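You operate a simulated robot arm through the tools that you are given. There is no shell and no other tool. Be economical: measure what you need, move in short steps, check, and stop when the job is done.

You are at the controls of a simulated robot arm. One attempt, no reset.

TASK
Make room on the clear patch by the cradle for the yellow bud vase. At the end: the yellow bud vase stands where the green toy gear stood; the green toy gear from the packing table is in the blue table drawer; whatever was shut is shut again. Leave all else as you found it, and nothing knocked over (what rides in a drawer may roll over).

Only the result counts: the job must be done as asked and must still hold three seconds after the hand-in. Knocking over, shifting, dropping, spilling or breaking anything else fails it.

THE ROBOT
A 6-joint arm with a two-finger parallel gripper, fixed in place. Base frame: the origin is at the foot of the arm, x ahead of it, y to its left, z up; the work surface is at about z = 800. Units: mm, rad, N and s.
With the tool pointing down near the work surface it reaches from about 240 to 640 mm from the base axis. Its first joint turns from -1.152 to 1.152 rad. Payload 2.7 kg.
The TCP is the grasp point between the finger pads, 23 mm short of the fingertips. In the tool frame z runs along the fingers and y along their closing line. Largest opening 94 mm; finger width 38, thickness 10; the body of the gripper, 54 by 96 mm, starts 39 mm behind the TCP.
Orientation is that of the tool frame in the base frame, as a unit quaternion [x, y, z, w]. With the fingers straight down and closing along the base's y, the tool's x points along the base's -x, its y along +y and its z along -z.

THE INTERFACE
- The arm moves only by the tool nudge_tool. Its argument "moves" is a list that holds one entry, the list of rows, each a list of 7 numbers: the turn, a rotation vector about the base's x, y, z in units of 4 degrees (1.0 is 4 degrees), then the shift along the base's x, y, z in units of 40 mm (1.0 is 40 mm), then the gripper command, from -1 (fully open) to 1 (shut), values between in proportion. In form: [[[rx, ry, rz, x, y, z, fingers], ...]]. A call has 1 to 8 rows; each row shifts and turns the commanded pose from where the row before left it. A call with a number of a shift or a turn outside -1 to 1 is refused whole. Each row takes 0.2 s and may step no farther than 50 mm and 0.15 rad from the row before; otherwise, or with a gripper value out of range, the whole call is refused. Where a pose cannot be reached the arm comes as near as it can. A force on the tool above 40 N (or 10 N above the force at the start of the call, whichever is more), or a blocked arm, ends the call early, and 0.2 s more pass. The fingers move at their own pace (about 45 mm/s each) and stop on an object; they squeeze with about 26 N. The grip force told is the motor's: it shows also when the fingers shut on nothing. Time passes only in rows, and 0.2 s behind the last, so rows that do not move let the fingers close. It gives the time, the measured TCP pose, the force on the tool (base axes), the opening and the grip force at its end, in the units of the frame above (readings bear some noise).
- Cameras (640 x 400 px; columns grow to the right, rows downward): "scene" is fixed at [73.1, -439.3, 1393.3]; the picture's right is [0.75, -0.66, 0.00], its down [-0.45, -0.51, -0.74] and it looks along [0.48, 0.55, -0.68] (base axes); focal length 279 px, centre (320, 200). "wrist" rides on the gripper at [86, 16, -74] in the tool frame; the picture's right is [-0.18, 0.98, 0.00], its down [-0.58, -0.11, -0.81] and it looks along [-0.79, -0.15, 0.59] (tool axes); focal length 243 px, centre (320, 200). There is no depth. A picture from a camera that has moved, and an enlarged one, comes with that camera's place and axes in the base frame and with its lens.
- get_image(camera): a new picture of that camera. No time passes.
- close_up(camera, box): a new picture of the part [left, top, right, bottom] of that camera's present view, enlarged. No time passes.
- job_done(): hands the job in; it is judged then, once.

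Go step by step. Nothing tells you positions but the pictures and the camera data: compare them with the known pose of the tool, close in by small moves and look again before you grip or let go. The budget is 120 turns and 84 pictures, counting those below and the enlarged ones. Unless the task says otherwise, let go and move clear before handing in, and close with one line.

The tools are called after "Emit:" as a command line: name --argument value ..., lists and objects as JSON in quotes. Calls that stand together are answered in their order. nudge_tool: Moves the arm, as the interface text tells. Its arguments: {"type":"object","properties":{"moves":{"type":"array"}},"required":["moves"]} The other tools are called the same way: get_image (camera) takes a picture; close_up (camera, box) takes an enlarged picture of a part of a camera's view; job_done () hands the job in.

At the start:

```text
clock: 0.0
tcp_pos: [403.9, 140.8, 1150.9]
ee_rot: [0.0, 1.0, 0.0, -0.001]
force: [0.3, 0.4, -0.4]
grip_width: 94.0
grip_force: 0.0
```

scene: 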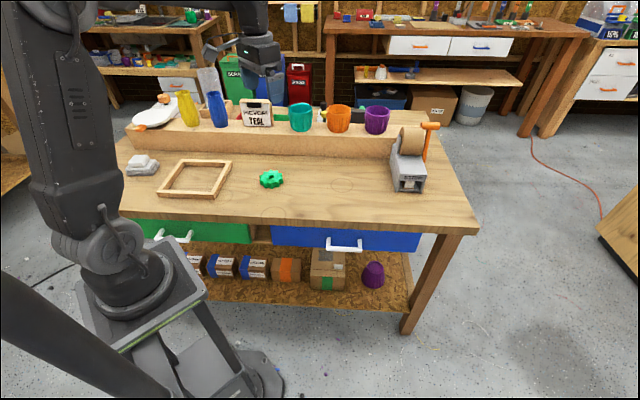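
wrist: 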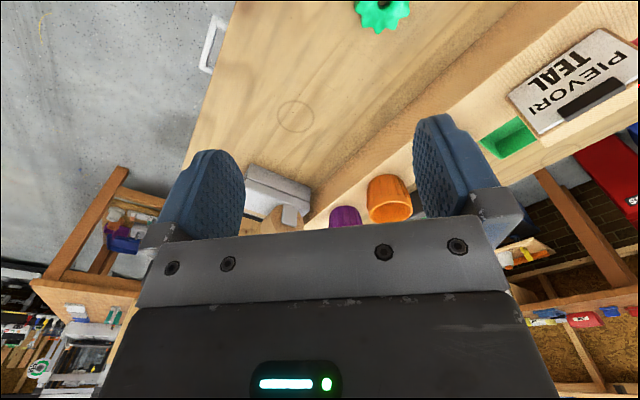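

The table sits at about 45° to the base axes. The gear is near (427, 214), the blue drawer handle near (454, -108, 748), and the yellow vase is on the back ledge. I'll zoom in for detail.

Emit:
close_up --camera "scene" --box '[120, 70, 280, 170]'

Emit:
close_up --camera "scene" --box '[260, 160, 440, 272]'

Emit:
close_up --camera "scene" --box '[110, 130, 300, 250]'

```text
4.00 times, centred on (200, 120) of scene
camera zoom: at [73.1, -439.3, 1393.3], right [0.75, -0.66, 0.0], down [-0.45, -0.51, -0.74], along [0.48, 0.55, -0.68], focal length 1118 px, centre (800, 520)
```

zoom: 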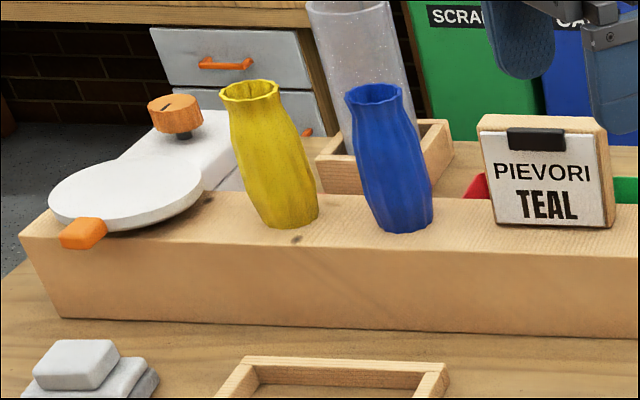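

```text
3.56 times, centred on (350, 216) of scene
camera zoom: at [73.1, -439.3, 1393.3], right [0.75, -0.66, 0.0], down [-0.45, -0.51, -0.74], along [0.48, 0.55, -0.68], focal length 993 px, centre (213, 143)
```

zoom: 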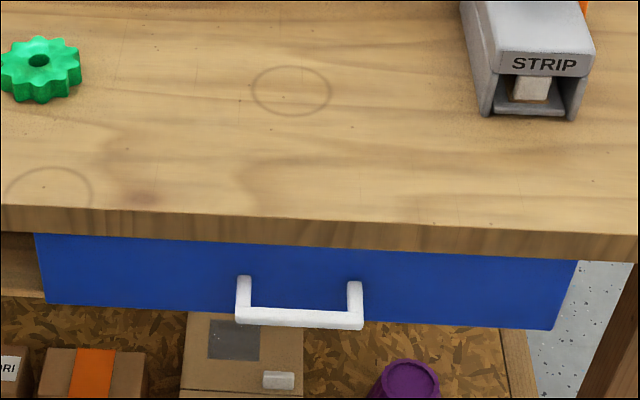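

```text
3.33 times, centred on (205, 190) of scene
camera zoom: at [73.1, -439.3, 1393.3], right [0.75, -0.66, 0.0], down [-0.45, -0.51, -0.74], along [0.48, 0.55, -0.68], focal length 931 px, centre (703, 233)
```

zoom: 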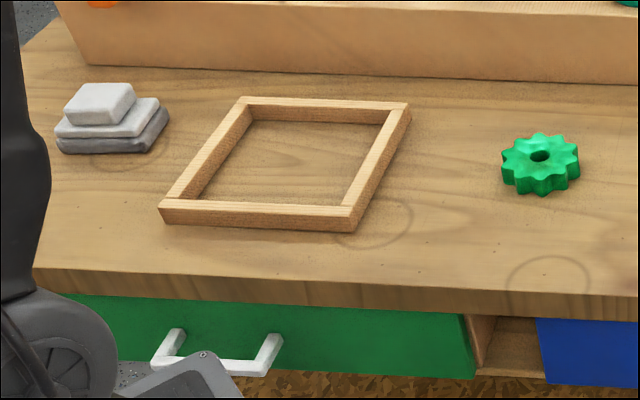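

The drawer face is at about n≈295 along the 45° direction, with the handle bar near (468, -99, 709). I'll turn the tool −45° about z and move toward a spot in front of the drawer.

Emit:
nudge_tool --moves '[[[0, 0, -1, 0, -0.8, -0.4, -1], [0, 0, -1, 0, -0.8, -0.4, -1], [0, 0, -1, 0, -0.8, -0.4, -1], [0, 0, -1, 0, -0.8, -0.4, -1], [0, 0, -1, 0, -0.8, -0.4, -1], [0, 0, -1, 0, -0.8, -0.4, -1], [0, 0, -1, 0, -0.8, -0.4, -1], [0, 0, -1, -0.2, -0.8, -0.4, -1]]]'

Emit:
nudge_tool --moves '[[[0, 0, -1, 0, -0.8, -0.4, -1], [0, 0, -1, 0, -0.8, -0.4, -1], [0, 0, -1, 0, 0, -0.4, -1], [0, 0, -0.25, 0, 0, 0, -1], [1, -1, 0, 0, 0, 0, -0.3], [1, -1, 0, 0, 0, 0, -0.3], [1, -1, 0, 0, 0, 0, -0.3], [1, -1, 0, 0, 0, 0, -0.3]]]'

```text
clock: 1.8
tcp_pos: [395.8, -116.7, 1020.4]
ee_rot: [0.275, 0.961, -0.001, 0.001]
force: [1.0, -0.3, 0.6]
grip_width: 93.8
grip_force: 0.1
```

```text
clock: 3.6
tcp_pos: [396.1, -180.5, 974.3]
ee_rot: [0.375, 0.906, 0.181, 0.076]
force: [0.8, -0.1, -0.8]
grip_width: 61.1
grip_force: 0.1
```

Tilt goes the right way. I'll carry on to 60° while lowering, then look.

Emit:
nudge_tool --moves '[[[1, -1, 0, 0, 0, -0.7, -0.3], [1, -1, 0, 0, 0, -0.7, -0.3], [1, -1, 0, 0, 0, -0.7, -0.3], [1, -1, 0, 0, 0, -0.7, -0.3], [1, -1, 0, 0, 0, -0.7, -0.3], [1, -1, 0, 0, 0, -0.7, -0.3], [0.6, -0.6, 0, 0, 0, -0.7, -0.3], [0, 0, 0, 0, 0, -0.5, -0.3]]]'

Emit:
get_image --camera "wrist"

Emit:
get_image --camera "scene"

```text
clock: 5.4
tcp_pos: [396.6, -181.3, 758.7]
ee_rot: [0.33, 0.8, 0.462, 0.192]
force: [-0.4, 1.1, -0.3]
grip_width: 61.2
grip_force: 0.0
```

```text
78 pictures are left
camera wrist: at [294.2, -160.0, 809.6], right [0.48, 0.22, 0.85], down [-0.12, -0.94, 0.31], along [0.87, -0.25, -0.42], focal length 243 px, centre (320, 200)
```

wrist: 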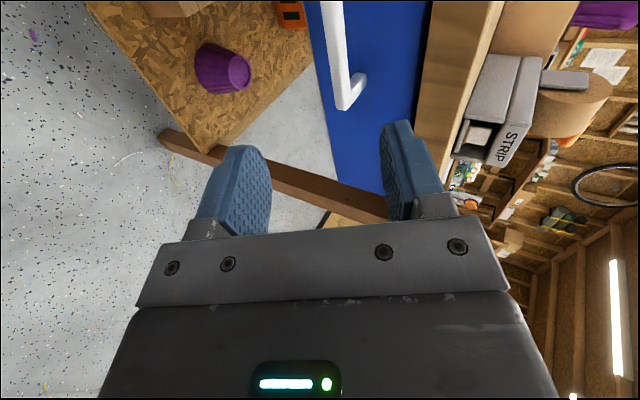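

```text
77 pictures are left
```

scene: 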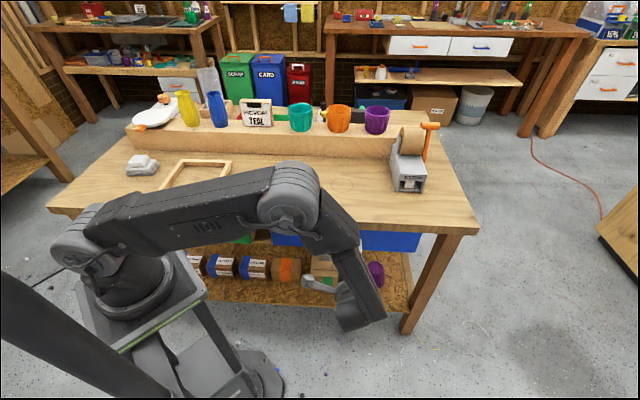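

The handle is confirmed near n≈261, z≈711. I'll tilt 15° more, narrow the fingers and approach.

Emit:
nudge_tool --moves '[[[0.9, -0.9, 0, 0.14, 0.3, -0.36, 0.1], [0.9, -0.9, 0, 0.14, 0.3, -0.36, 0.1], [0.9, -0.9, 0, 0.14, 0.3, -0.36, 0.1], [0, 0, 0, 0, 0, 0, 0.1]]]'

Emit:
get_image --camera "wrist"

Emit:
close_up --camera "scene" --box '[260, 200, 460, 325]'

```text
clock: 6.4
tcp_pos: [412.5, -143.3, 715.7]
ee_rot: [0.303, 0.731, 0.564, 0.235]
force: [0.1, 0.0, -0.3]
grip_width: 42.4
grip_force: 0.1
```

```text
76 pictures are left
camera wrist: at [303.4, -131.8, 749.7], right [0.31, 0.05, 0.95], down [-0.16, -0.98, 0.1], along [0.94, -0.18, -0.29], focal length 243 px, centre (320, 200)
```

wrist: 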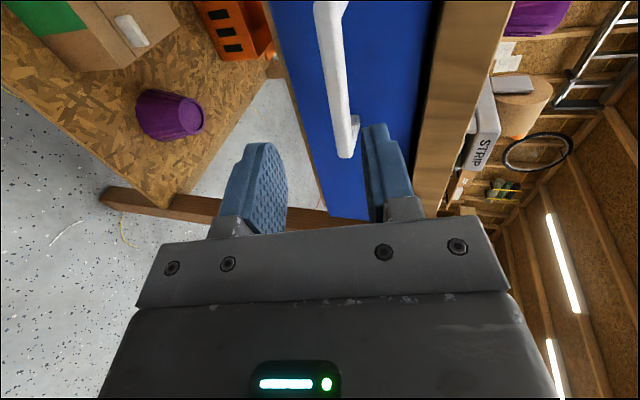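

```text
3.20 times, centred on (360, 262) of scene
camera zoom: at [73.1, -439.3, 1393.3], right [0.75, -0.66, 0.0], down [-0.45, -0.51, -0.74], along [0.48, 0.55, -0.68], focal length 894 px, centre (192, 0)
```

zoom: 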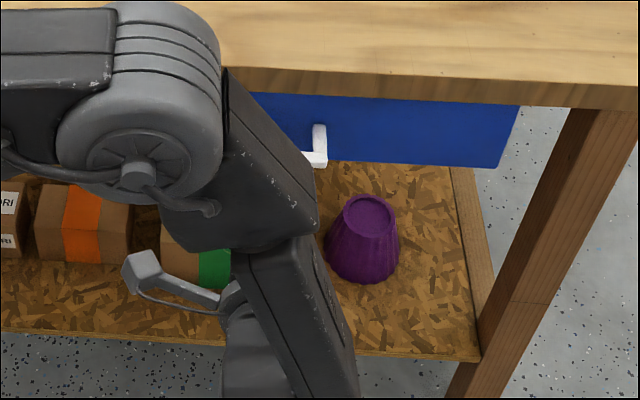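

The bar estimates agree at roughly n≈263, z≈707, and the fingers straddle it vertically. I'm moving in.

Emit:
nudge_tool --moves '[[[0, 0, 0, 0.22, 0.22, -0.04, 0.1], [0, 0, 0, 0.22, 0.22, -0.04, 0.1], [0, 0, 0, 0.22, 0.22, -0.04, 0.1], [0, 0, 0, 0.22, 0.22, -0.04, 0.1], [0, 0, 0, 0.2, 0.2, -0.02, 0.1]]]'

Emit:
get_image --camera "wrist"

```text
clock: 7.6
tcp_pos: [455.8, -100.5, 707.9]
ee_rot: [0.303, 0.731, 0.565, 0.234]
force: [-0.1, 0.1, 0.3]
grip_width: 42.5
grip_force: 0.2
```

```text
74 pictures are left
camera wrist: at [346.7, -88.1, 742.0], right [0.31, 0.05, 0.95], down [-0.16, -0.98, 0.1], along [0.94, -0.18, -0.29], focal length 243 px, centre (320, 200)
```

wrist: 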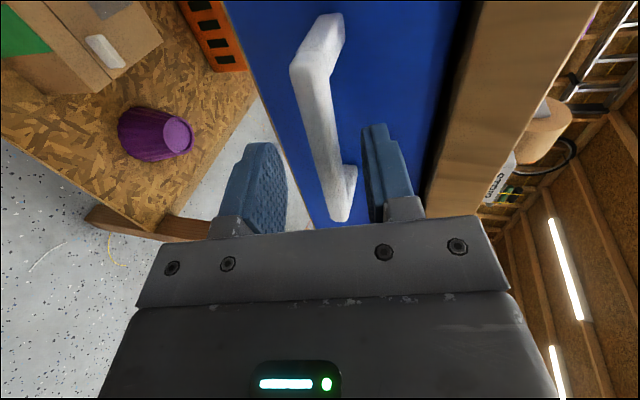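

The bar lies between the fingers, so I'm closing on it.

Emit:
nudge_tool --moves '[[[0, 0, 0, 0, 0, 0, 1], [0, 0, 0, 0, 0, 0, 1], [0, 0, 0, 0, 0, 0, 1], [0, 0, 0, 0, 0, 0, 1]]]'

Emit:
get_image --camera "wrist"

```text
clock: 8.6
tcp_pos: [457.5, -99.4, 711.6]
ee_rot: [0.3, 0.73, 0.568, 0.234]
force: [-4.6, 5.7, 32.4]
grip_width: 15.2
grip_force: 45.7
```

```text
73 pictures are left
camera wrist: at [346.8, -88.6, 744.2], right [0.3, 0.04, 0.95], down [-0.16, -0.98, 0.09], along [0.94, -0.18, -0.29], focal length 243 px, centre (320, 200)
```

wrist: 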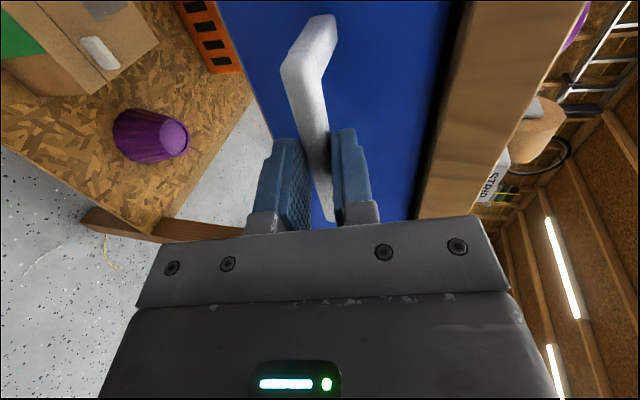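

It's gripped, but the bar sits a few mm higher than commanded. I'll raise to relieve the load, then pull gently.

Emit:
nudge_tool --moves '[[[0, 0, 0, 0, 0, 0.1, 1], [0, 0, 0, 0, 0, 0.1, 1]]]'

Emit:
nudge_tool --moves '[[[0, 0, 0, -0.15, -0.15, 0, 1], [0, 0, 0, -0.2, -0.2, 0, 1], [0, 0, 0, -0.3, -0.3, 0, 1]]]'

```text
clock: 9.2
tcp_pos: [455.2, -100.8, 710.7]
ee_rot: [0.306, 0.735, 0.559, 0.233]
force: [13.9, -7.0, -33.9]
grip_width: 15.3
grip_force: 45.3
```

```text
clock: 9.7
tcp_pos: [447.4, -107.7, 710.9]
ee_rot: [0.307, 0.736, 0.557, 0.233]
force: [2.8, -4.6, -5.7]
grip_width: 15.2
grip_force: 44.8
stopped in row 2: the force on the tool passed its limit (the readings are from after the stop); the commanded pose is now the measured one
```

The drawer is moving and the load has relaxed, so I'll keep pulling.

Emit:
nudge_tool --moves '[[[0, 0, 0, -0.15, -0.15, 0, 1], [0, 0, 0, -0.2, -0.2, 0, 1], [0, 0, 0, -0.3, -0.3, 0, 1], [0, 0, 0, -0.3, -0.3, 0, 1]]]'

```text
clock: 10.7
tcp_pos: [408.9, -147.4, 711.1]
ee_rot: [0.307, 0.736, 0.556, 0.232]
force: [6.4, -5.5, -20.9]
grip_width: 15.3
grip_force: 45.2
```

Emit:
nudge_tool --moves '[[[0, 0, 0, -0.3, -0.3, -0.04, 1], [0, 0, 0, -0.35, -0.35, 0, 1], [0, 0, 0, -0.35, -0.35, 0, 1], [0, 0, 0, -0.35, -0.35, 0, 1], [0, 0, 0, -0.3, -0.3, 0, 1]]]'

Emit:
get_image --camera "scene"

Emit:
get_image --camera "wrist"

```text
clock: 11.9
tcp_pos: [343.0, -210.9, 710.9]
ee_rot: [0.305, 0.735, 0.559, 0.234]
force: [-0.4, 2.8, 8.6]
grip_width: 15.0
grip_force: 45.2
```

```text
72 pictures are left
```

scene: 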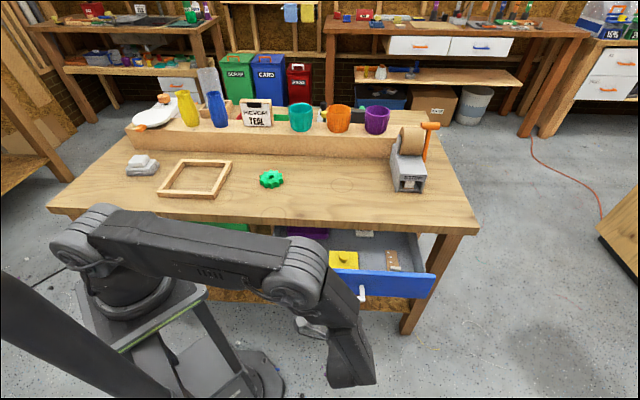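

```text
71 pictures are left
camera wrist: at [234.5, -200.0, 746.4], right [0.32, 0.05, 0.95], down [-0.16, -0.98, 0.11], along [0.94, -0.19, -0.3], focal length 243 px, centre (320, 200)
```

wrist: 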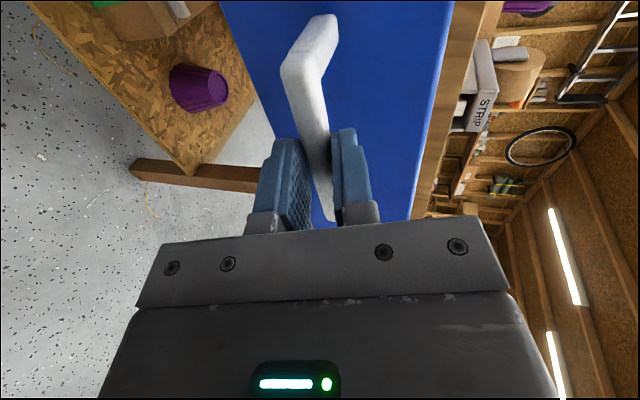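

The drawer is open about 158 mm. I'll check its contents.

Emit:
close_up --camera "scene" --box '[260, 215, 452, 335]'

```text
3.33 times, centred on (356, 275) of scene
camera zoom: at [73.0, -439.2, 1393.4], right [0.75, -0.66, 0.0], down [-0.45, -0.51, -0.74], along [0.48, 0.55, -0.68], focal length 931 px, centre (200, -50)
```

zoom: 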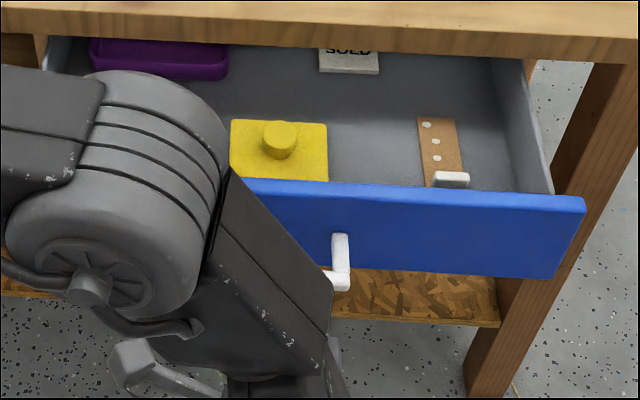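

There's free floor in the drawer. I'll release, back off and lift clear.

Emit:
nudge_tool --moves '[[[0, 0, 0, 0, 0, 0, 0.1], [0, 0, 0, 0, 0, 0, 0.1], [0, 0, 0, -0.3, -0.3, 0.05, 0.1], [0, 0, 0, -0.4, -0.4, 0.1, 0.1], [0, 0, 0, -0.3, -0.3, 0.4, 0.1], [0, 0, 0, 0, 0, 0.9, 0.1], [0, 0, 0, 0, 0, 0.9, 0.1], [0, 0, 0, 0, 0, 0.9, 0.1]]]'

```text
clock: 13.7
tcp_pos: [303.7, -251.5, 841.2]
ee_rot: [0.306, 0.735, 0.558, 0.233]
force: [0.9, 0.6, -0.4]
grip_width: 42.5
grip_force: 0.1
```

Next I'll return the tool to vertical while swinging over to the gear at height.

Emit:
nudge_tool --moves '[[[0, 0, 0, 0, 0, 0.9, -1], [-1, 1, 0, 0, 0.3, 0.9, -1], [-1, 1, 0, 0.24, 0.9, 0.15, -1], [-1, 1, 0, 0.24, 0.9, 0.15, -1], [-1, 1, 0, 0.24, 0.9, 0.15, -1], [-1, 1, 0, 0.24, 0.9, 0.15, -1], [-1, 1, 0, 0.24, 0.9, 0.15, -1], [-1, 1, 0, 0.24, 0.9, 0.15, -1]]]'

Emit:
nudge_tool --moves '[[[-1, 1, 0, 0.24, 0.9, 0, -1], [-1, 1, 0, 0.24, 0.9, 0, -1], [-1, 1, 0, 0.24, 0.9, 0, -1], [-1, 1, 0, 0.24, 0.9, 0, -1], [-1, 1, 0, 0.24, 0.9, 0, -1], [-1, 1, 0, 0.24, 0.3, 0, -1], [-0.25, 0.25, 0, 0, 0, 0, -1]]]'

Emit:
get_image --camera "wrist"

Emit:
get_image --camera "scene"

```text
clock: 15.5
tcp_pos: [362.0, -24.0, 949.5]
ee_rot: [0.367, 0.881, 0.275, 0.116]
force: [1.4, 0.2, -0.2]
grip_width: 93.9
grip_force: 0.1
```

```text
clock: 17.1
tcp_pos: [418.1, 168.4, 948.1]
ee_rot: [0.384, 0.923, -0.007, 0.001]
force: [0.5, 0.1, -0.1]
grip_width: 94.2
grip_force: 0.1
```

```text
69 pictures are left
camera wrist: at [368.7, 240.7, 1021.6], right [0.83, 0.56, -0.01], down [0.34, -0.48, 0.81], along [0.45, -0.67, -0.59], focal length 243 px, centre (320, 200)
```

wrist: 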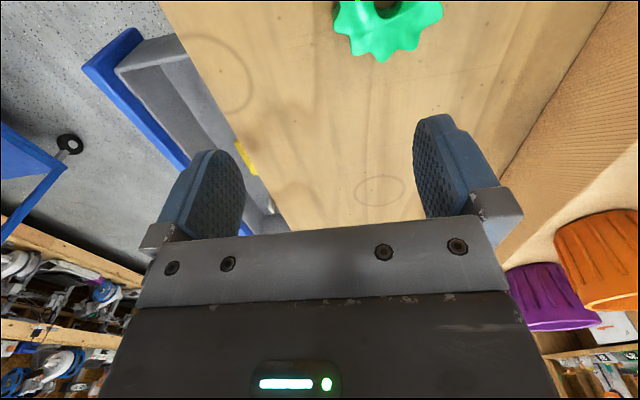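

```text
68 pictures are left
```

scene: 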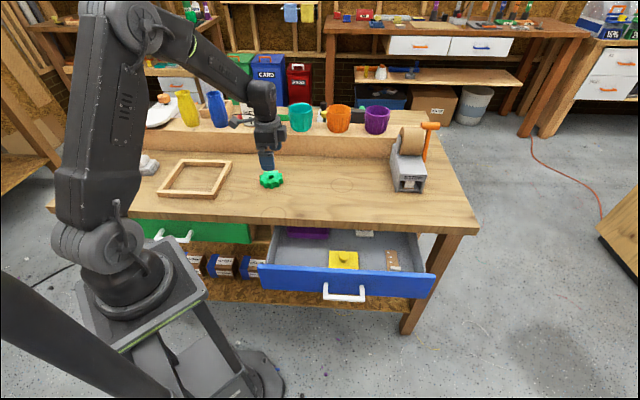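

The gear estimate (~432, 217) matches. I'll move above it and lower to about z=870.

Emit:
nudge_tool --moves '[[[0.14, -0.14, 0, 0.15, 0.6, -0.6, -1], [0, 0, 0, 0.15, 0.58, -0.6, -1], [0, 0, 0, 0, 0, -0.75, -1], [0, 0, 0, 0, 0, 0, -1]]]'

Emit:
get_image --camera "wrist"

Emit:
close_up --camera "scene" --box '[220, 130, 332, 200]'

Emit:
close_up --camera "scene" --box '[250, 215, 450, 315]'

```text
clock: 18.1
tcp_pos: [431.3, 215.5, 869.7]
ee_rot: [0.384, 0.923, 0.001, 0.003]
force: [0.8, 0.0, -0.1]
grip_width: 94.2
grip_force: 0.2
```

```text
67 pictures are left
camera wrist: at [381.2, 286.5, 944.3], right [0.83, 0.56, 0.01], down [0.33, -0.49, 0.81], along [0.46, -0.67, -0.59], focal length 243 px, centre (320, 200)
```

wrist: 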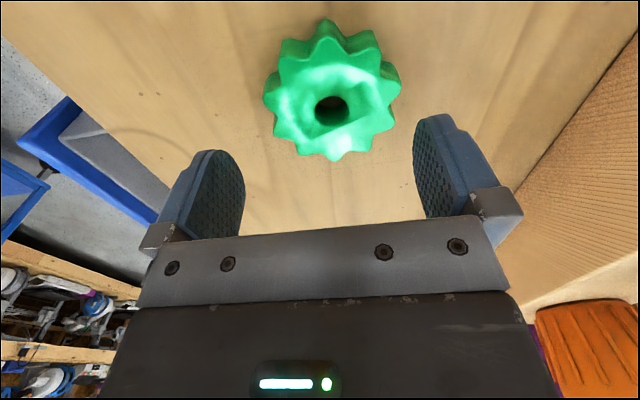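

```text
5.71 times, centred on (276, 165) of scene
camera zoom: at [73.1, -439.3, 1393.3], right [0.75, -0.66, 0.0], down [-0.45, -0.51, -0.74], along [0.48, 0.55, -0.68], focal length 1596 px, centre (571, 400)
```

zoom: 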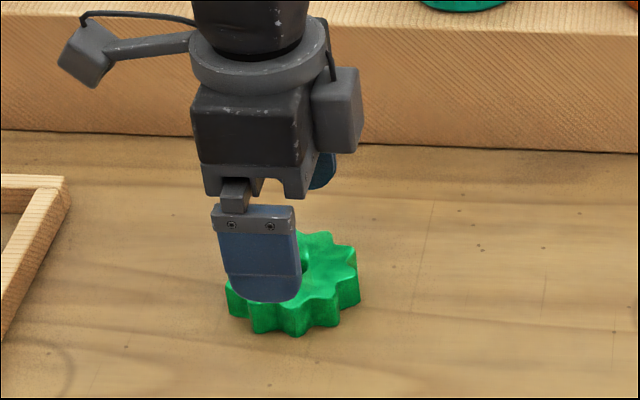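

```text
3.20 times, centred on (350, 265) of scene
camera zoom: at [73.1, -439.3, 1393.3], right [0.75, -0.66, 0.0], down [-0.45, -0.51, -0.74], along [0.48, 0.55, -0.68], focal length 894 px, centre (224, -8)
```

zoom: 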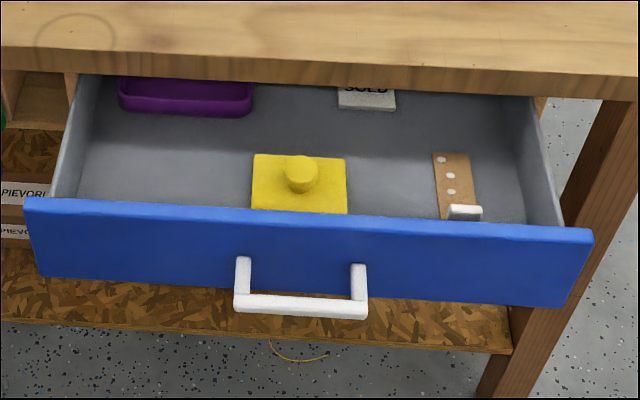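

The gear's hole is about 6–7 mm toward +y of the TCP. I'll adjust and recheck.

Emit:
nudge_tool --moves '[[[0, 0, 0, 0.02, 0.19, -0.2, -1], [0, 0, 0, 0, 0, 0, -1]]]'

Emit:
get_image --camera "wrist"

```text
clock: 18.7
tcp_pos: [432.0, 222.2, 862.2]
ee_rot: [0.383, 0.924, 0.001, 0.003]
force: [-0.1, 0.1, 0.8]
grip_width: 94.0
grip_force: 0.1
```

```text
64 pictures are left
camera wrist: at [381.2, 294.2, 936.2], right [0.83, 0.56, 0.0], down [0.33, -0.49, 0.81], along [0.46, -0.67, -0.59], focal length 243 px, centre (320, 200)
```

wrist: 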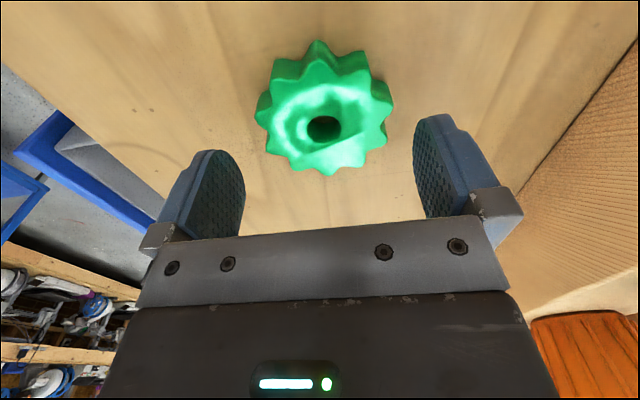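

The gear is centred at about (433, 223). Descending to TCP z≈828.

Emit:
nudge_tool --moves '[[[0, 0, 0, 0.02, 0.02, -0.3, -1], [0, 0, 0, 0, 0, -0.3, -1], [0, 0, 0, 0, 0, -0.25, -1], [0, 0, 0, 0, 0, 0, -1]]]'

Emit:
get_image --camera "wrist"

Emit:
close_up --camera "scene" --box '[220, 130, 332, 200]'

```text
clock: 19.7
tcp_pos: [431.7, 223.5, 828.1]
ee_rot: [0.384, 0.923, 0.0, 0.003]
force: [0.0, -0.2, 0.7]
grip_width: 94.1
grip_force: 0.1
```

```text
63 pictures are left
camera wrist: at [381.6, 295.0, 902.2], right [0.83, 0.56, 0.01], down [0.33, -0.49, 0.81], along [0.46, -0.67, -0.59], focal length 243 px, centre (320, 200)
```

wrist: 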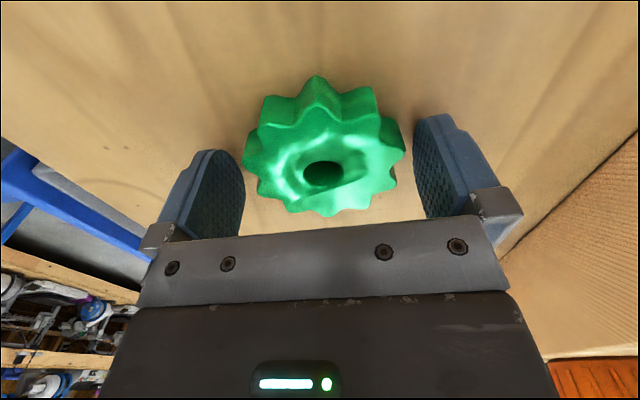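

```text
5.71 times, centred on (276, 165) of scene
camera zoom: at [73.1, -439.3, 1393.3], right [0.75, -0.66, 0.0], down [-0.45, -0.51, -0.74], along [0.48, 0.55, -0.68], focal length 1596 px, centre (571, 400)
```

zoom: 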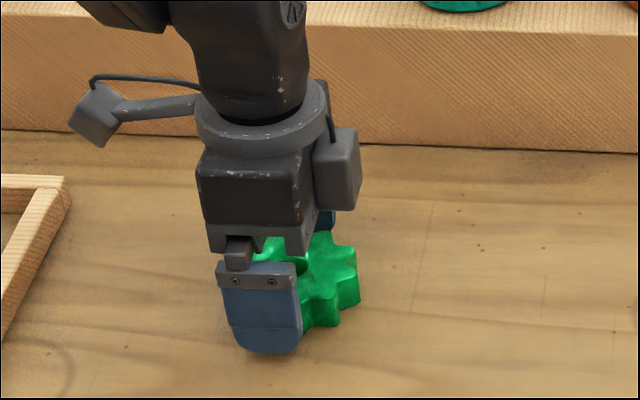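

The gear is centred between the fingers, so I'm closing.

Emit:
nudge_tool --moves '[[[0, 0, 0, 0, 0, 0, 1], [0, 0, 0, 0, 0, 0, 1], [0, 0, 0, 0, 0, 0, 1]]]'

Emit:
get_image --camera "wrist"

```text
clock: 20.5
tcp_pos: [431.2, 222.6, 829.1]
ee_rot: [0.384, 0.923, 0.001, 0.003]
force: [0.6, 0.2, -0.2]
grip_width: 68.4
grip_force: 26.2
```

```text
61 pictures are left
camera wrist: at [381.6, 294.9, 902.3], right [0.83, 0.56, 0.0], down [0.33, -0.49, 0.81], along [0.46, -0.67, -0.59], focal length 243 px, centre (320, 200)
```

wrist: 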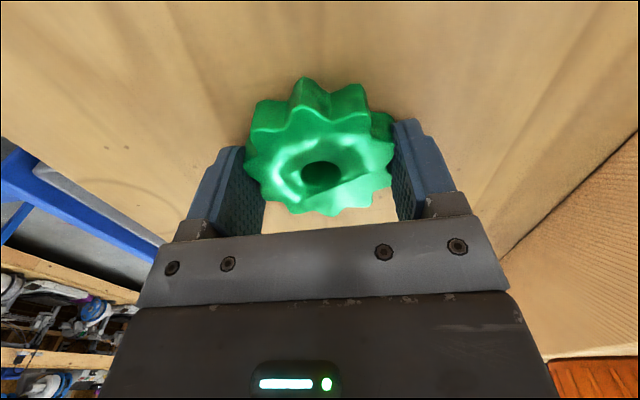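

The gear is held. I'll lift it and carry it toward the drawer's free left part, near (350, -50).

Emit:
nudge_tool --moves '[[[0, 0, 0, 0, 0, 0.4, 1], [0, 0, 0, 0, 0, 0.6, 1], [0, 0, 0, 0, 0, 0.8, 1], [0, 0, 0, -0.2, -0.6, 0.5, 1]]]'

Emit:
nudge_tool --moves '[[[0, 0, 0, -0.29, -0.95, 0, 1], [0, 0, 0, -0.29, -0.95, 0, 1], [0, 0, 0, -0.29, -0.95, 0, 1], [0, 0, 0, -0.29, -0.95, 0, 1], [0, 0, 0, -0.29, -0.95, 0, 1], [0, 0, 0, -0.29, -0.95, 0, 1], [0, 0, 0, 0, -0.5, 0, 1], [0, 0, 0, 0, 0, 0, 1]]]'

Emit:
get_image --camera "wrist"

Emit:
get_image --camera "scene"

```text
clock: 21.5
tcp_pos: [424.9, 198.1, 920.0]
ee_rot: [0.383, 0.924, 0.0, 0.003]
force: [-0.1, 0.0, -0.2]
grip_width: 68.4
grip_force: 25.4
```

```text
clock: 23.3
tcp_pos: [355.1, -49.5, 920.4]
ee_rot: [0.382, 0.924, 0.002, 0.003]
force: [0.2, -0.1, -0.8]
grip_width: 68.5
grip_force: 25.8
```

```text
60 pictures are left
camera wrist: at [305.0, 22.5, 994.5], right [0.83, 0.56, 0.0], down [0.33, -0.49, 0.81], along [0.46, -0.67, -0.59], focal length 243 px, centre (320, 200)
```

wrist: 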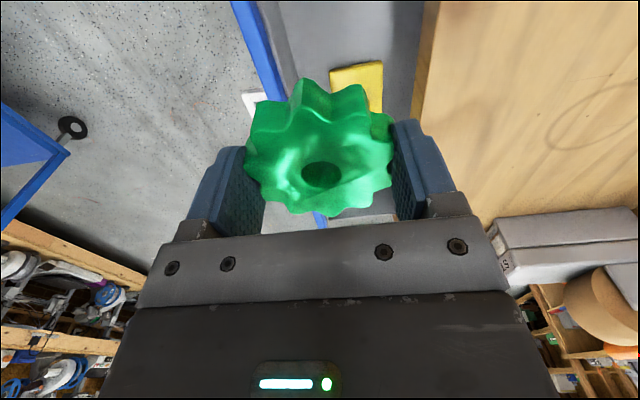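

```text
59 pictures are left
```

scene: 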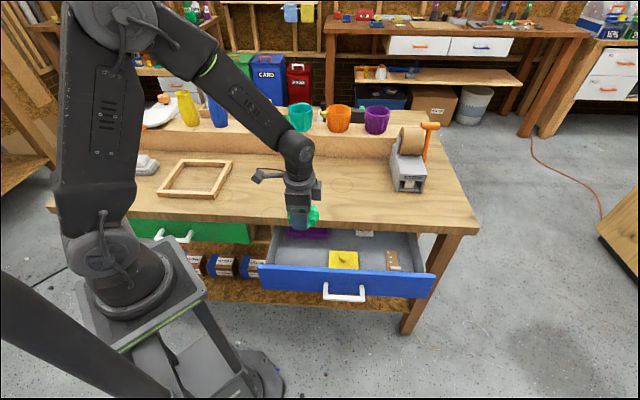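

The gap between the drawer front (n≈173) and the table edge (n≈290) centres at n≈231. I'll shift there, lower partway and recheck.

Emit:
nudge_tool --moves '[[[0, 0, 0, 0.15, 0.37, -0.8, 1], [0, 0, 0, 0, 0, -0.7, 1], [0, 0, 0, 0, 0, 0, 1]]]'

Emit:
get_image --camera "wrist"

Emit:
close_up --camera "scene" --box '[240, 170, 400, 290]'

```text
clock: 24.1
tcp_pos: [360.6, -34.7, 860.7]
ee_rot: [0.383, 0.924, 0.001, 0.003]
force: [-0.9, 0.3, -0.7]
grip_width: 68.4
grip_force: 25.9
```

```text
58 pictures are left
camera wrist: at [310.8, 37.2, 934.3], right [0.83, 0.56, 0.0], down [0.33, -0.49, 0.81], along [0.46, -0.67, -0.59], focal length 243 px, centre (320, 200)
```

wrist: 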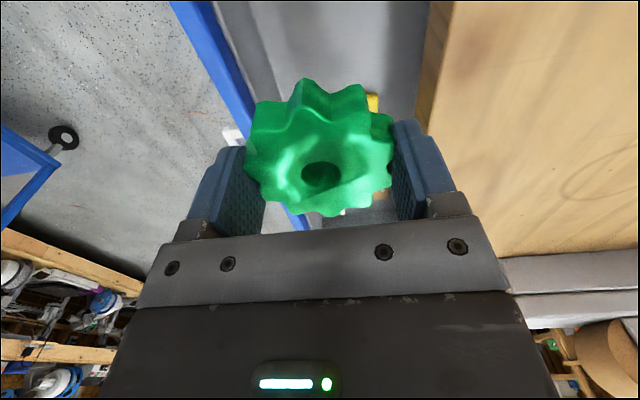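

```text
3.33 times, centred on (320, 230) of scene
camera zoom: at [73.1, -439.3, 1393.3], right [0.75, -0.66, 0.0], down [-0.45, -0.51, -0.74], along [0.48, 0.55, -0.68], focal length 931 px, centre (320, 100)
```

zoom: 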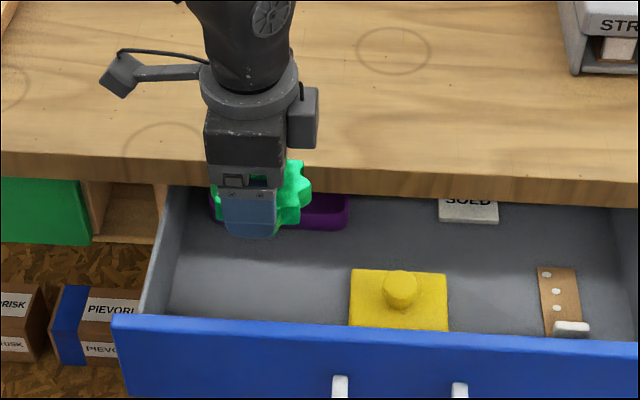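

Centre between the drawer front and table edge is n≈237, so I'll shift +5 in n and lower into the drawer stepwise.

Emit:
nudge_tool --moves '[[[0, 0, 0, 0.1, 0.1, -0.4, 1], [0, 0, 0, 0, 0, -0.7, 1], [0, 0, 0, 0, 0, -0.7, 1], [0, 0, 0, 0, 0, -0.7, 1], [0, 0, 0, 0, 0, -0.5, 1]]]'

Emit:
get_image --camera "wrist"

Emit:
close_up --camera "scene" --box '[240, 170, 400, 290]'

```text
clock: 25.3
tcp_pos: [365.2, -29.8, 740.1]
ee_rot: [0.383, 0.924, 0.001, 0.003]
force: [0.3, 1.1, -1.5]
grip_width: 68.5
grip_force: 26.6
```

```text
56 pictures are left
camera wrist: at [314.6, 41.2, 814.2], right [0.83, 0.56, 0.01], down [0.33, -0.49, 0.81], along [0.46, -0.67, -0.59], focal length 243 px, centre (320, 200)
```

wrist: 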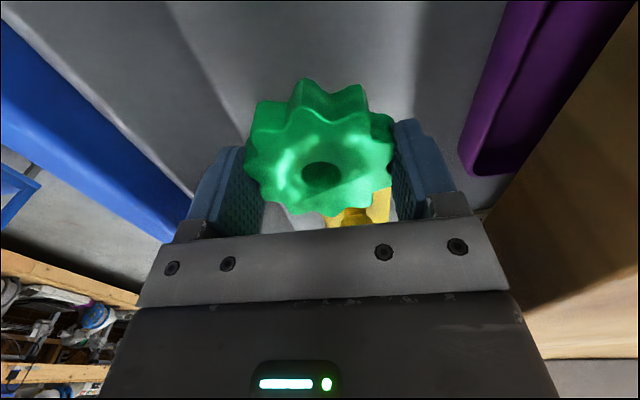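

```text
3.33 times, centred on (320, 230) of scene
camera zoom: at [73.1, -439.3, 1393.3], right [0.75, -0.66, 0.0], down [-0.45, -0.51, -0.74], along [0.48, 0.55, -0.68], focal length 931 px, centre (320, 100)
```

zoom: 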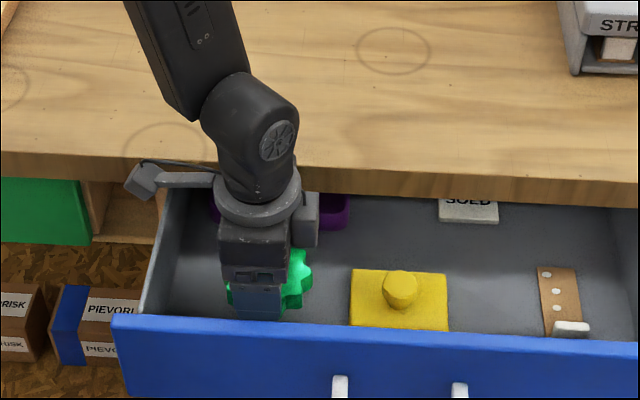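

Clearances look good. Lowering slowly to the floor.

Emit:
nudge_tool --moves '[[[0, 0, 0, 0, 0, -0.25, 1], [0, 0, 0, 0, 0, -0.25, 1], [0, 0, 0, 0, 0, -0.15, 1], [0, 0, 0, 0, 0, 0, 1]]]'

Emit:
get_image --camera "wrist"

Emit:
close_up --camera "scene" --box '[240, 170, 400, 290]'

```text
clock: 26.3
tcp_pos: [365.7, -29.6, 713.9]
ee_rot: [0.384, 0.923, 0.001, 0.003]
force: [0.2, -0.5, -0.8]
grip_width: 68.3
grip_force: 26.1
```

```text
54 pictures are left
camera wrist: at [314.7, 41.5, 788.1], right [0.83, 0.56, 0.0], down [0.33, -0.49, 0.81], along [0.46, -0.67, -0.59], focal length 243 px, centre (320, 200)
```

wrist: 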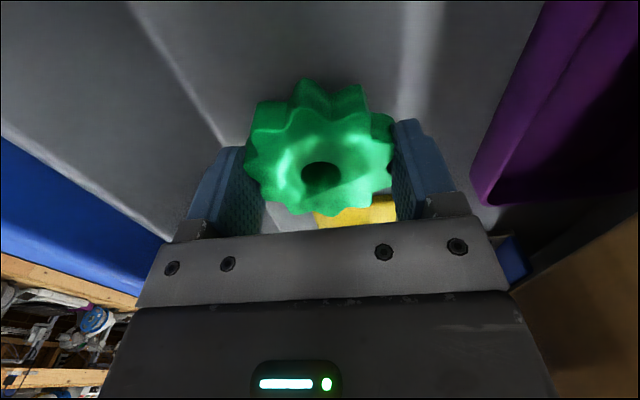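

```text
3.33 times, centred on (320, 230) of scene
camera zoom: at [73.1, -439.3, 1393.3], right [0.75, -0.66, 0.0], down [-0.45, -0.51, -0.74], along [0.48, 0.55, -0.68], focal length 931 px, centre (320, 100)
```

zoom: 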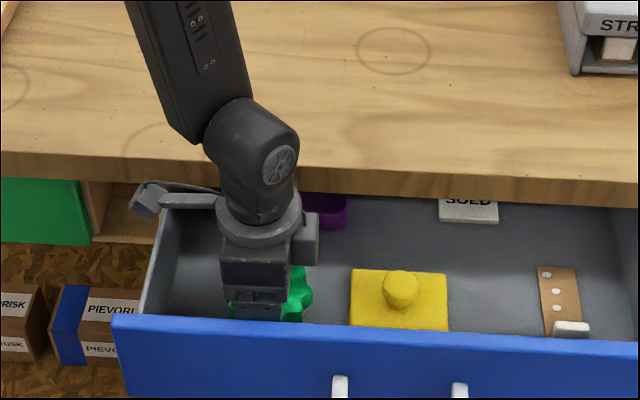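

Emit:
nudge_tool --moves '[[[0, 0, 0, 0, 0, -0.1, 1], [0, 0, 0, 0, 0, -0.1, 1], [0, 0, 0, 0, 0, -0.1, 1]]]'

```text
clock: 27.1
tcp_pos: [365.6, -30.0, 702.5]
ee_rot: [0.383, 0.924, 0.001, 0.003]
force: [0.1, -0.1, -1.4]
grip_width: 68.6
grip_force: 25.9
```

Emit:
nudge_tool --moves '[[[0, 0, 0, 0, 0, -0.08, 1], [0, 0, 0, 0, 0, -0.08, 1], [0, 0, 0, 0, 0, 0, 1]]]'

Emit:
close_up --camera "scene" --box '[250, 200, 350, 275]'

```text
clock: 27.9
tcp_pos: [365.9, -30.1, 696.4]
ee_rot: [0.384, 0.923, 0.001, 0.003]
force: [-2.0, -0.4, 10.7]
grip_width: 68.7
grip_force: 26.0
```

```text
5.33 times, centred on (300, 238) of scene
camera zoom: at [72.9, -439.2, 1393.3], right [0.75, -0.66, 0.0], down [-0.45, -0.51, -0.74], along [0.48, 0.55, -0.68], focal length 1490 px, centre (427, 0)
```

zoom: 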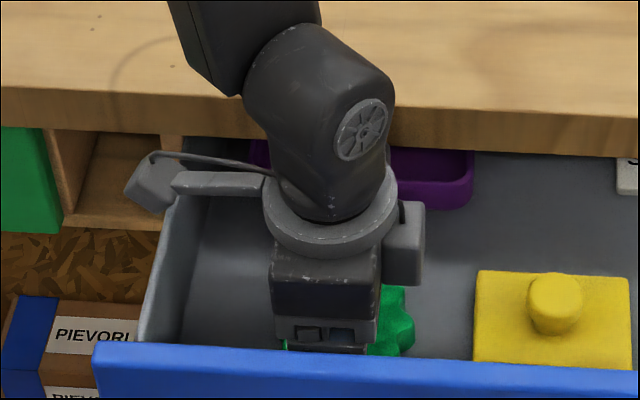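

Light contact: the gear is on (or within a mm or so of) the drawer floor. I'll open modestly.

Emit:
nudge_tool --moves '[[[0, 0, 0, 0, 0, 0.02, -0.7], [0, 0, 0, 0, 0, 0, -0.7], [0, 0, 0, 0, 0, 0, -0.7]]]'

Emit:
get_image --camera "wrist"

```text
clock: 28.7
tcp_pos: [364.6, -29.3, 696.5]
ee_rot: [0.384, 0.923, 0.0, 0.004]
force: [0.2, -0.3, 0.4]
grip_width: 80.0
grip_force: 0.1
```

```text
51 pictures are left
camera wrist: at [314.3, 41.8, 770.7], right [0.83, 0.56, 0.0], down [0.33, -0.49, 0.81], along [0.46, -0.67, -0.59], focal length 243 px, centre (320, 200)
```

wrist: 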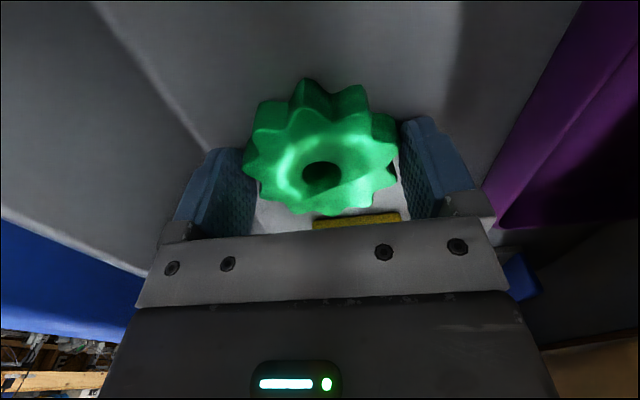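

Released. Raising straight up slowly at first.

Emit:
nudge_tool --moves '[[[0, 0, 0, 0, 0, 0.15, -0.75], [0, 0, 0, 0, 0, 0.25, -0.75], [0, 0, 0, 0, 0, 0.5, -0.75], [0, 0, 0, 0, 0, 0.8, -0.75], [0, 0, 0, 0, 0, 0.9, -0.75], [0, 0, 0, 0, 0, 0.9, -0.75], [0, 0, 0, 0, 0, 0.9, -0.75], [0, 0, 0, 0, 0, 0.9, -0.75]]]'

Emit:
get_image --camera "scene"

```text
clock: 30.5
tcp_pos: [364.0, -30.1, 908.8]
ee_rot: [0.384, 0.923, 0.001, 0.004]
force: [0.3, -0.6, 0.8]
grip_width: 82.2
grip_force: 0.0
```

```text
50 pictures are left
```

scene: 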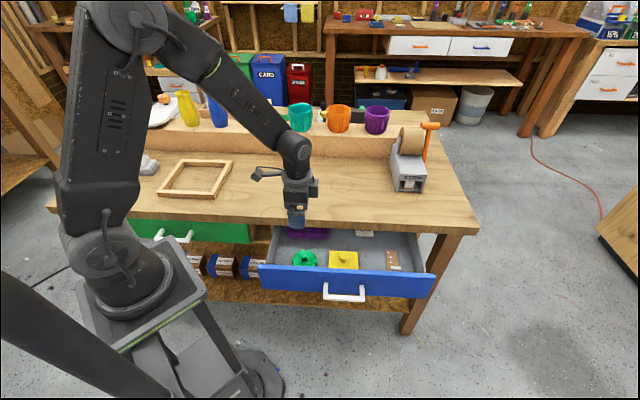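

The gear lies flat in the drawer. Now I'll reverse to the handle pose and shut the drawer.

Emit:
nudge_tool --moves '[[[1, -1, 0, -0.115, -0.425, 0, 0.1], [1, -1, 0, -0.115, -0.425, 0, 0.1], [1, -1, 0, -0.115, -0.425, 0, 0.1], [1, -1, 0, -0.115, -0.425, 0, 0.1], [1, -1, 0, -0.115, -0.425, 0, 0.1], [1, -1, 0, -0.115, -0.425, 0, 0.1], [1, -1, 0, -0.115, -0.425, 0, 0.1], [1, -1, 0, -0.115, -0.425, 0, 0.1]]]'

Emit:
nudge_tool --moves '[[[1, -1, 0, -0.115, -0.425, 0, 0.1], [1, -1, 0, -0.115, -0.425, 0, 0.1], [1, -1, 0, -0.115, -0.425, 0, 0.1], [1, -1, 0, -0.115, -0.425, 0, 0.1], [1, -1, 0, -0.115, -0.425, 0, 0.1], [0.25, -0.25, 0, 0, 0, -0.9, 0.1], [0, 0, 0, 0, 0, -0.9, 0.1], [0, 0, 0, 0, 0, -0.9, 0.1]]]'

```text
clock: 32.3
tcp_pos: [327.9, -166.1, 908.1]
ee_rot: [0.354, 0.851, 0.357, 0.15]
force: [0.3, 0.2, -0.6]
grip_width: 42.3
grip_force: 0.0
```

```text
clock: 34.1
tcp_pos: [304.9, -251.7, 799.6]
ee_rot: [0.305, 0.731, 0.563, 0.236]
force: [-0.9, -0.5, 0.0]
grip_width: 42.3
grip_force: 0.1
```

Emit:
nudge_tool --moves '[[[0, 0, 0, 0, 0, -0.8, 0.1], [0, 0, 0, 0, 0, -0.8, 0.1], [0, 0, 0, 0, 0, -0.55, 0.1], [0, 0, 0, 0.2, 0.2, 0, 0.1], [0, 0, 0, 0.25, 0.25, 0, 0.1], [0, 0, 0, 0.25, 0.25, 0, 0.1], [0, 0, 0, 0.25, 0.25, 0, 0.1], [0, 0, 0, 0, 0, 0, 0.1]]]'

Emit:
get_image --camera "wrist"

```text
clock: 35.9
tcp_pos: [343.7, -212.9, 715.3]
ee_rot: [0.305, 0.731, 0.563, 0.235]
force: [0.5, -0.4, 0.2]
grip_width: 42.1
grip_force: 0.0
```

```text
49 pictures are left
camera wrist: at [233.8, -200.6, 748.9], right [0.31, 0.05, 0.95], down [-0.16, -0.98, 0.1], along [0.94, -0.19, -0.29], focal length 243 px, centre (320, 200)
```

wrist: 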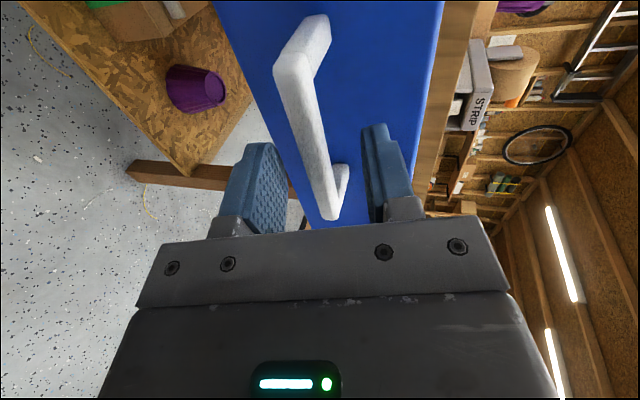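

Emit:
nudge_tool --moves '[[[0, 0, 0, 0, 0, -0.09, 1], [0, 0, 0, 0, 0, 0, 1], [0, 0, 0, 0, 0, 0, 1], [0, 0, 0, 0, 0, 0, 1]]]'

Emit:
nudge_tool --moves '[[[0, 0, 0, 0.2, 0.2, 0, 1], [0, 0, 0, 0.3, 0.3, 0, 1], [0, 0, 0, 0.3, 0.3, 0, 1], [0, 0, 0, 0.3, 0.3, 0, 1], [0, 0, 0, 0.3, 0.3, 0, 1]]]'

```text
clock: 36.9
tcp_pos: [343.6, -212.6, 710.4]
ee_rot: [0.305, 0.731, 0.563, 0.234]
force: [-1.1, 2.0, 5.7]
grip_width: 15.0
grip_force: 45.0
```

```text
clock: 38.1
tcp_pos: [398.6, -156.8, 711.5]
ee_rot: [0.304, 0.731, 0.564, 0.235]
force: [-6.8, 4.7, 14.3]
grip_width: 15.1
grip_force: 45.2
```

Smooth so far. I'll continue closing until it seats (~(456, -100)).

Emit:
nudge_tool --moves '[[[0, 0, 0, 0.3, 0.3, 0.03, 1], [0, 0, 0, 0.3, 0.3, 0, 1], [0, 0, 0, 0.3, 0.3, 0, 1], [0, 0, 0, 0.2, 0.2, 0, 1], [0, 0, 0, 0.15, 0.15, 0, 1]]]'

```text
clock: 39.3
tcp_pos: [449.7, -106.1, 709.9]
ee_rot: [0.306, 0.732, 0.562, 0.234]
force: [2.2, -3.0, -12.6]
grip_width: 15.0
grip_force: 44.9
```

Emit:
nudge_tool --moves '[[[0, 0, 0, 0.1, 0.1, 0, 1], [0, 0, 0, 0.1, 0.1, 0, 1], [0, 0, 0, 0.1, 0.1, 0, 1], [0, 0, 0, 0.05, 0.05, 0, 1]]]'

Emit:
get_image --camera "wrist"

```text
clock: 40.1
tcp_pos: [456.7, -99.7, 711.2]
ee_rot: [0.305, 0.733, 0.562, 0.234]
force: [-8.7, -4.8, 3.5]
grip_width: 14.8
grip_force: 45.1
stopped in row 3: the force on the tool passed its limit (the readings are from after the stop); the commanded pose is now the measured one
```

```text
48 pictures are left
camera wrist: at [346.5, -87.1, 745.9], right [0.31, 0.05, 0.95], down [-0.17, -0.98, 0.1], along [0.94, -0.19, -0.3], focal length 243 px, centre (320, 200)
```

wrist: 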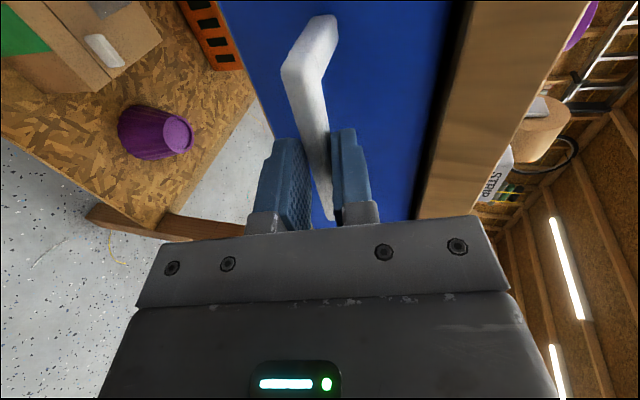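

It's seated against its stop. Releasing and backing away.

Emit:
nudge_tool --moves '[[[0, 0, 0, 0, 0, 0, 0.1], [0, 0, 0, 0, 0, 0, 0.1], [0, 0, 0, 0, 0, 0, 0.1], [0, 0, 0, -0.3, -0.3, 0.02, 0.1], [0, 0, 0, -0.5, -0.5, 0.1, 0.1], [0, 0, 0, -0.6, -0.6, 0.3, 0.1], [0, 0, 0, -0.6, -0.6, 0.5, 0.1], [0, 0, 0, 0, 0, 0.9, 0.1]]]'

Emit:
close_up --camera "scene" --box '[260, 160, 440, 272]'

```text
clock: 41.9
tcp_pos: [375.4, -179.0, 784.4]
ee_rot: [0.306, 0.732, 0.562, 0.234]
force: [1.2, 0.8, 0.1]
grip_width: 42.0
grip_force: 0.0
```

```text
3.56 times, centred on (350, 216) of scene
camera zoom: at [73.0, -439.3, 1393.3], right [0.75, -0.66, 0.0], down [-0.45, -0.51, -0.74], along [0.48, 0.55, -0.68], focal length 993 px, centre (213, 143)
```

zoom: 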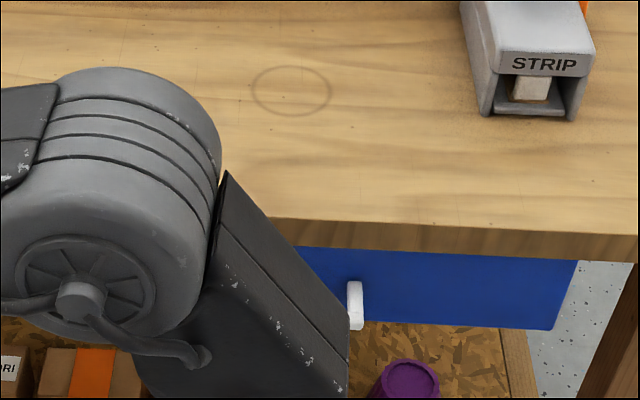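

The drawer is shut, and its handle is back where it started. Next I'll rise and reorient so the tool points outward and 30° below horizontal toward the vase, with horizontal closing.

Emit:
nudge_tool --moves '[[[-0.961, -0.933, 0.722, 0, 0, 0.95, -0.7], [-0.961, -0.933, 0.722, 0, 0, 0.95, -0.7], [-0.961, -0.933, 0.722, 0, 0, 0.95, -0.7], [-0.961, -0.933, 0.722, -0.1, 0.9, 0.6, -0.7], [-0.961, -0.933, 0.722, -0.1, 0.9, 0.6, -0.7], [-0.961, -0.933, 0.722, -0.1, 0.9, 0.6, -0.7], [-0.961, -0.933, 0.722, -0.1, 0.9, 0.6, -0.7], [-0.961, -0.933, 0.722, -0.1, 0.9, 0.6, -0.7]]]'

Emit:
nudge_tool --moves '[[[-0.961, -0.933, 0.722, -0.15, 0.95, 0.2, -0.7], [-0.961, -0.933, 0.722, -0.15, 0.95, 0.2, -0.7], [-0.961, -0.933, 0.722, -0.15, 0.95, 0.2, -0.7], [-0.961, -0.933, 0.722, -0.15, 0.95, 0.2, -0.7], [-0.961, -0.933, 0.722, -0.15, 0.95, 0.2, -0.7], [-0.961, -0.933, 0.722, -0.15, 0.95, 0.2, -0.7], [-0.961, -0.933, 0.722, -0.15, 0.95, 0.2, -0.7], [-0.961, -0.933, 0.722, -0.15, 0.95, 0.2, -0.7]]]'

Emit:
get_image --camera "wrist"

Emit:
get_image --camera "scene"

```text
clock: 43.7
tcp_pos: [354.9, 1.2, 1017.6]
ee_rot: [-0.067, 0.814, 0.445, 0.368]
force: [-0.3, 0.6, 0.3]
grip_width: 79.7
grip_force: 0.0
```

```text
clock: 45.5
tcp_pos: [309.5, 305.6, 1082.3]
ee_rot: [-0.428, 0.752, 0.247, 0.437]
force: [0.1, 0.4, -0.4]
grip_width: 80.0
grip_force: 0.0
```

```text
46 pictures are left
camera wrist: at [240.0, 219.7, 1044.6], right [-0.8, 0.58, 0.16], down [-0.12, -0.41, 0.9], along [0.59, 0.7, 0.4], focal length 243 px, centre (320, 200)
```

wrist: 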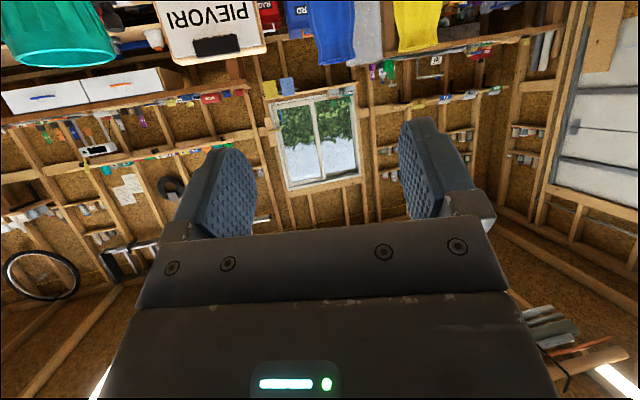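

```text
45 pictures are left
```

scene: 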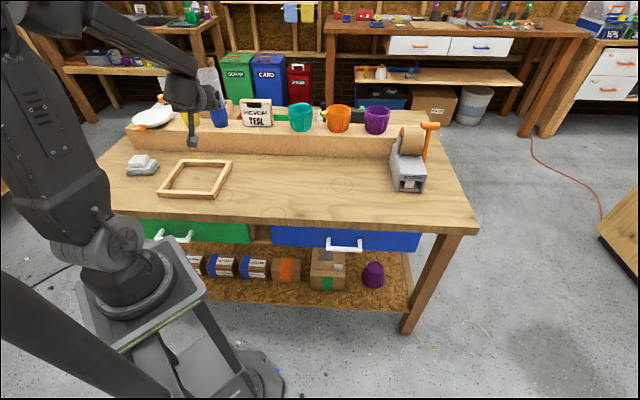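

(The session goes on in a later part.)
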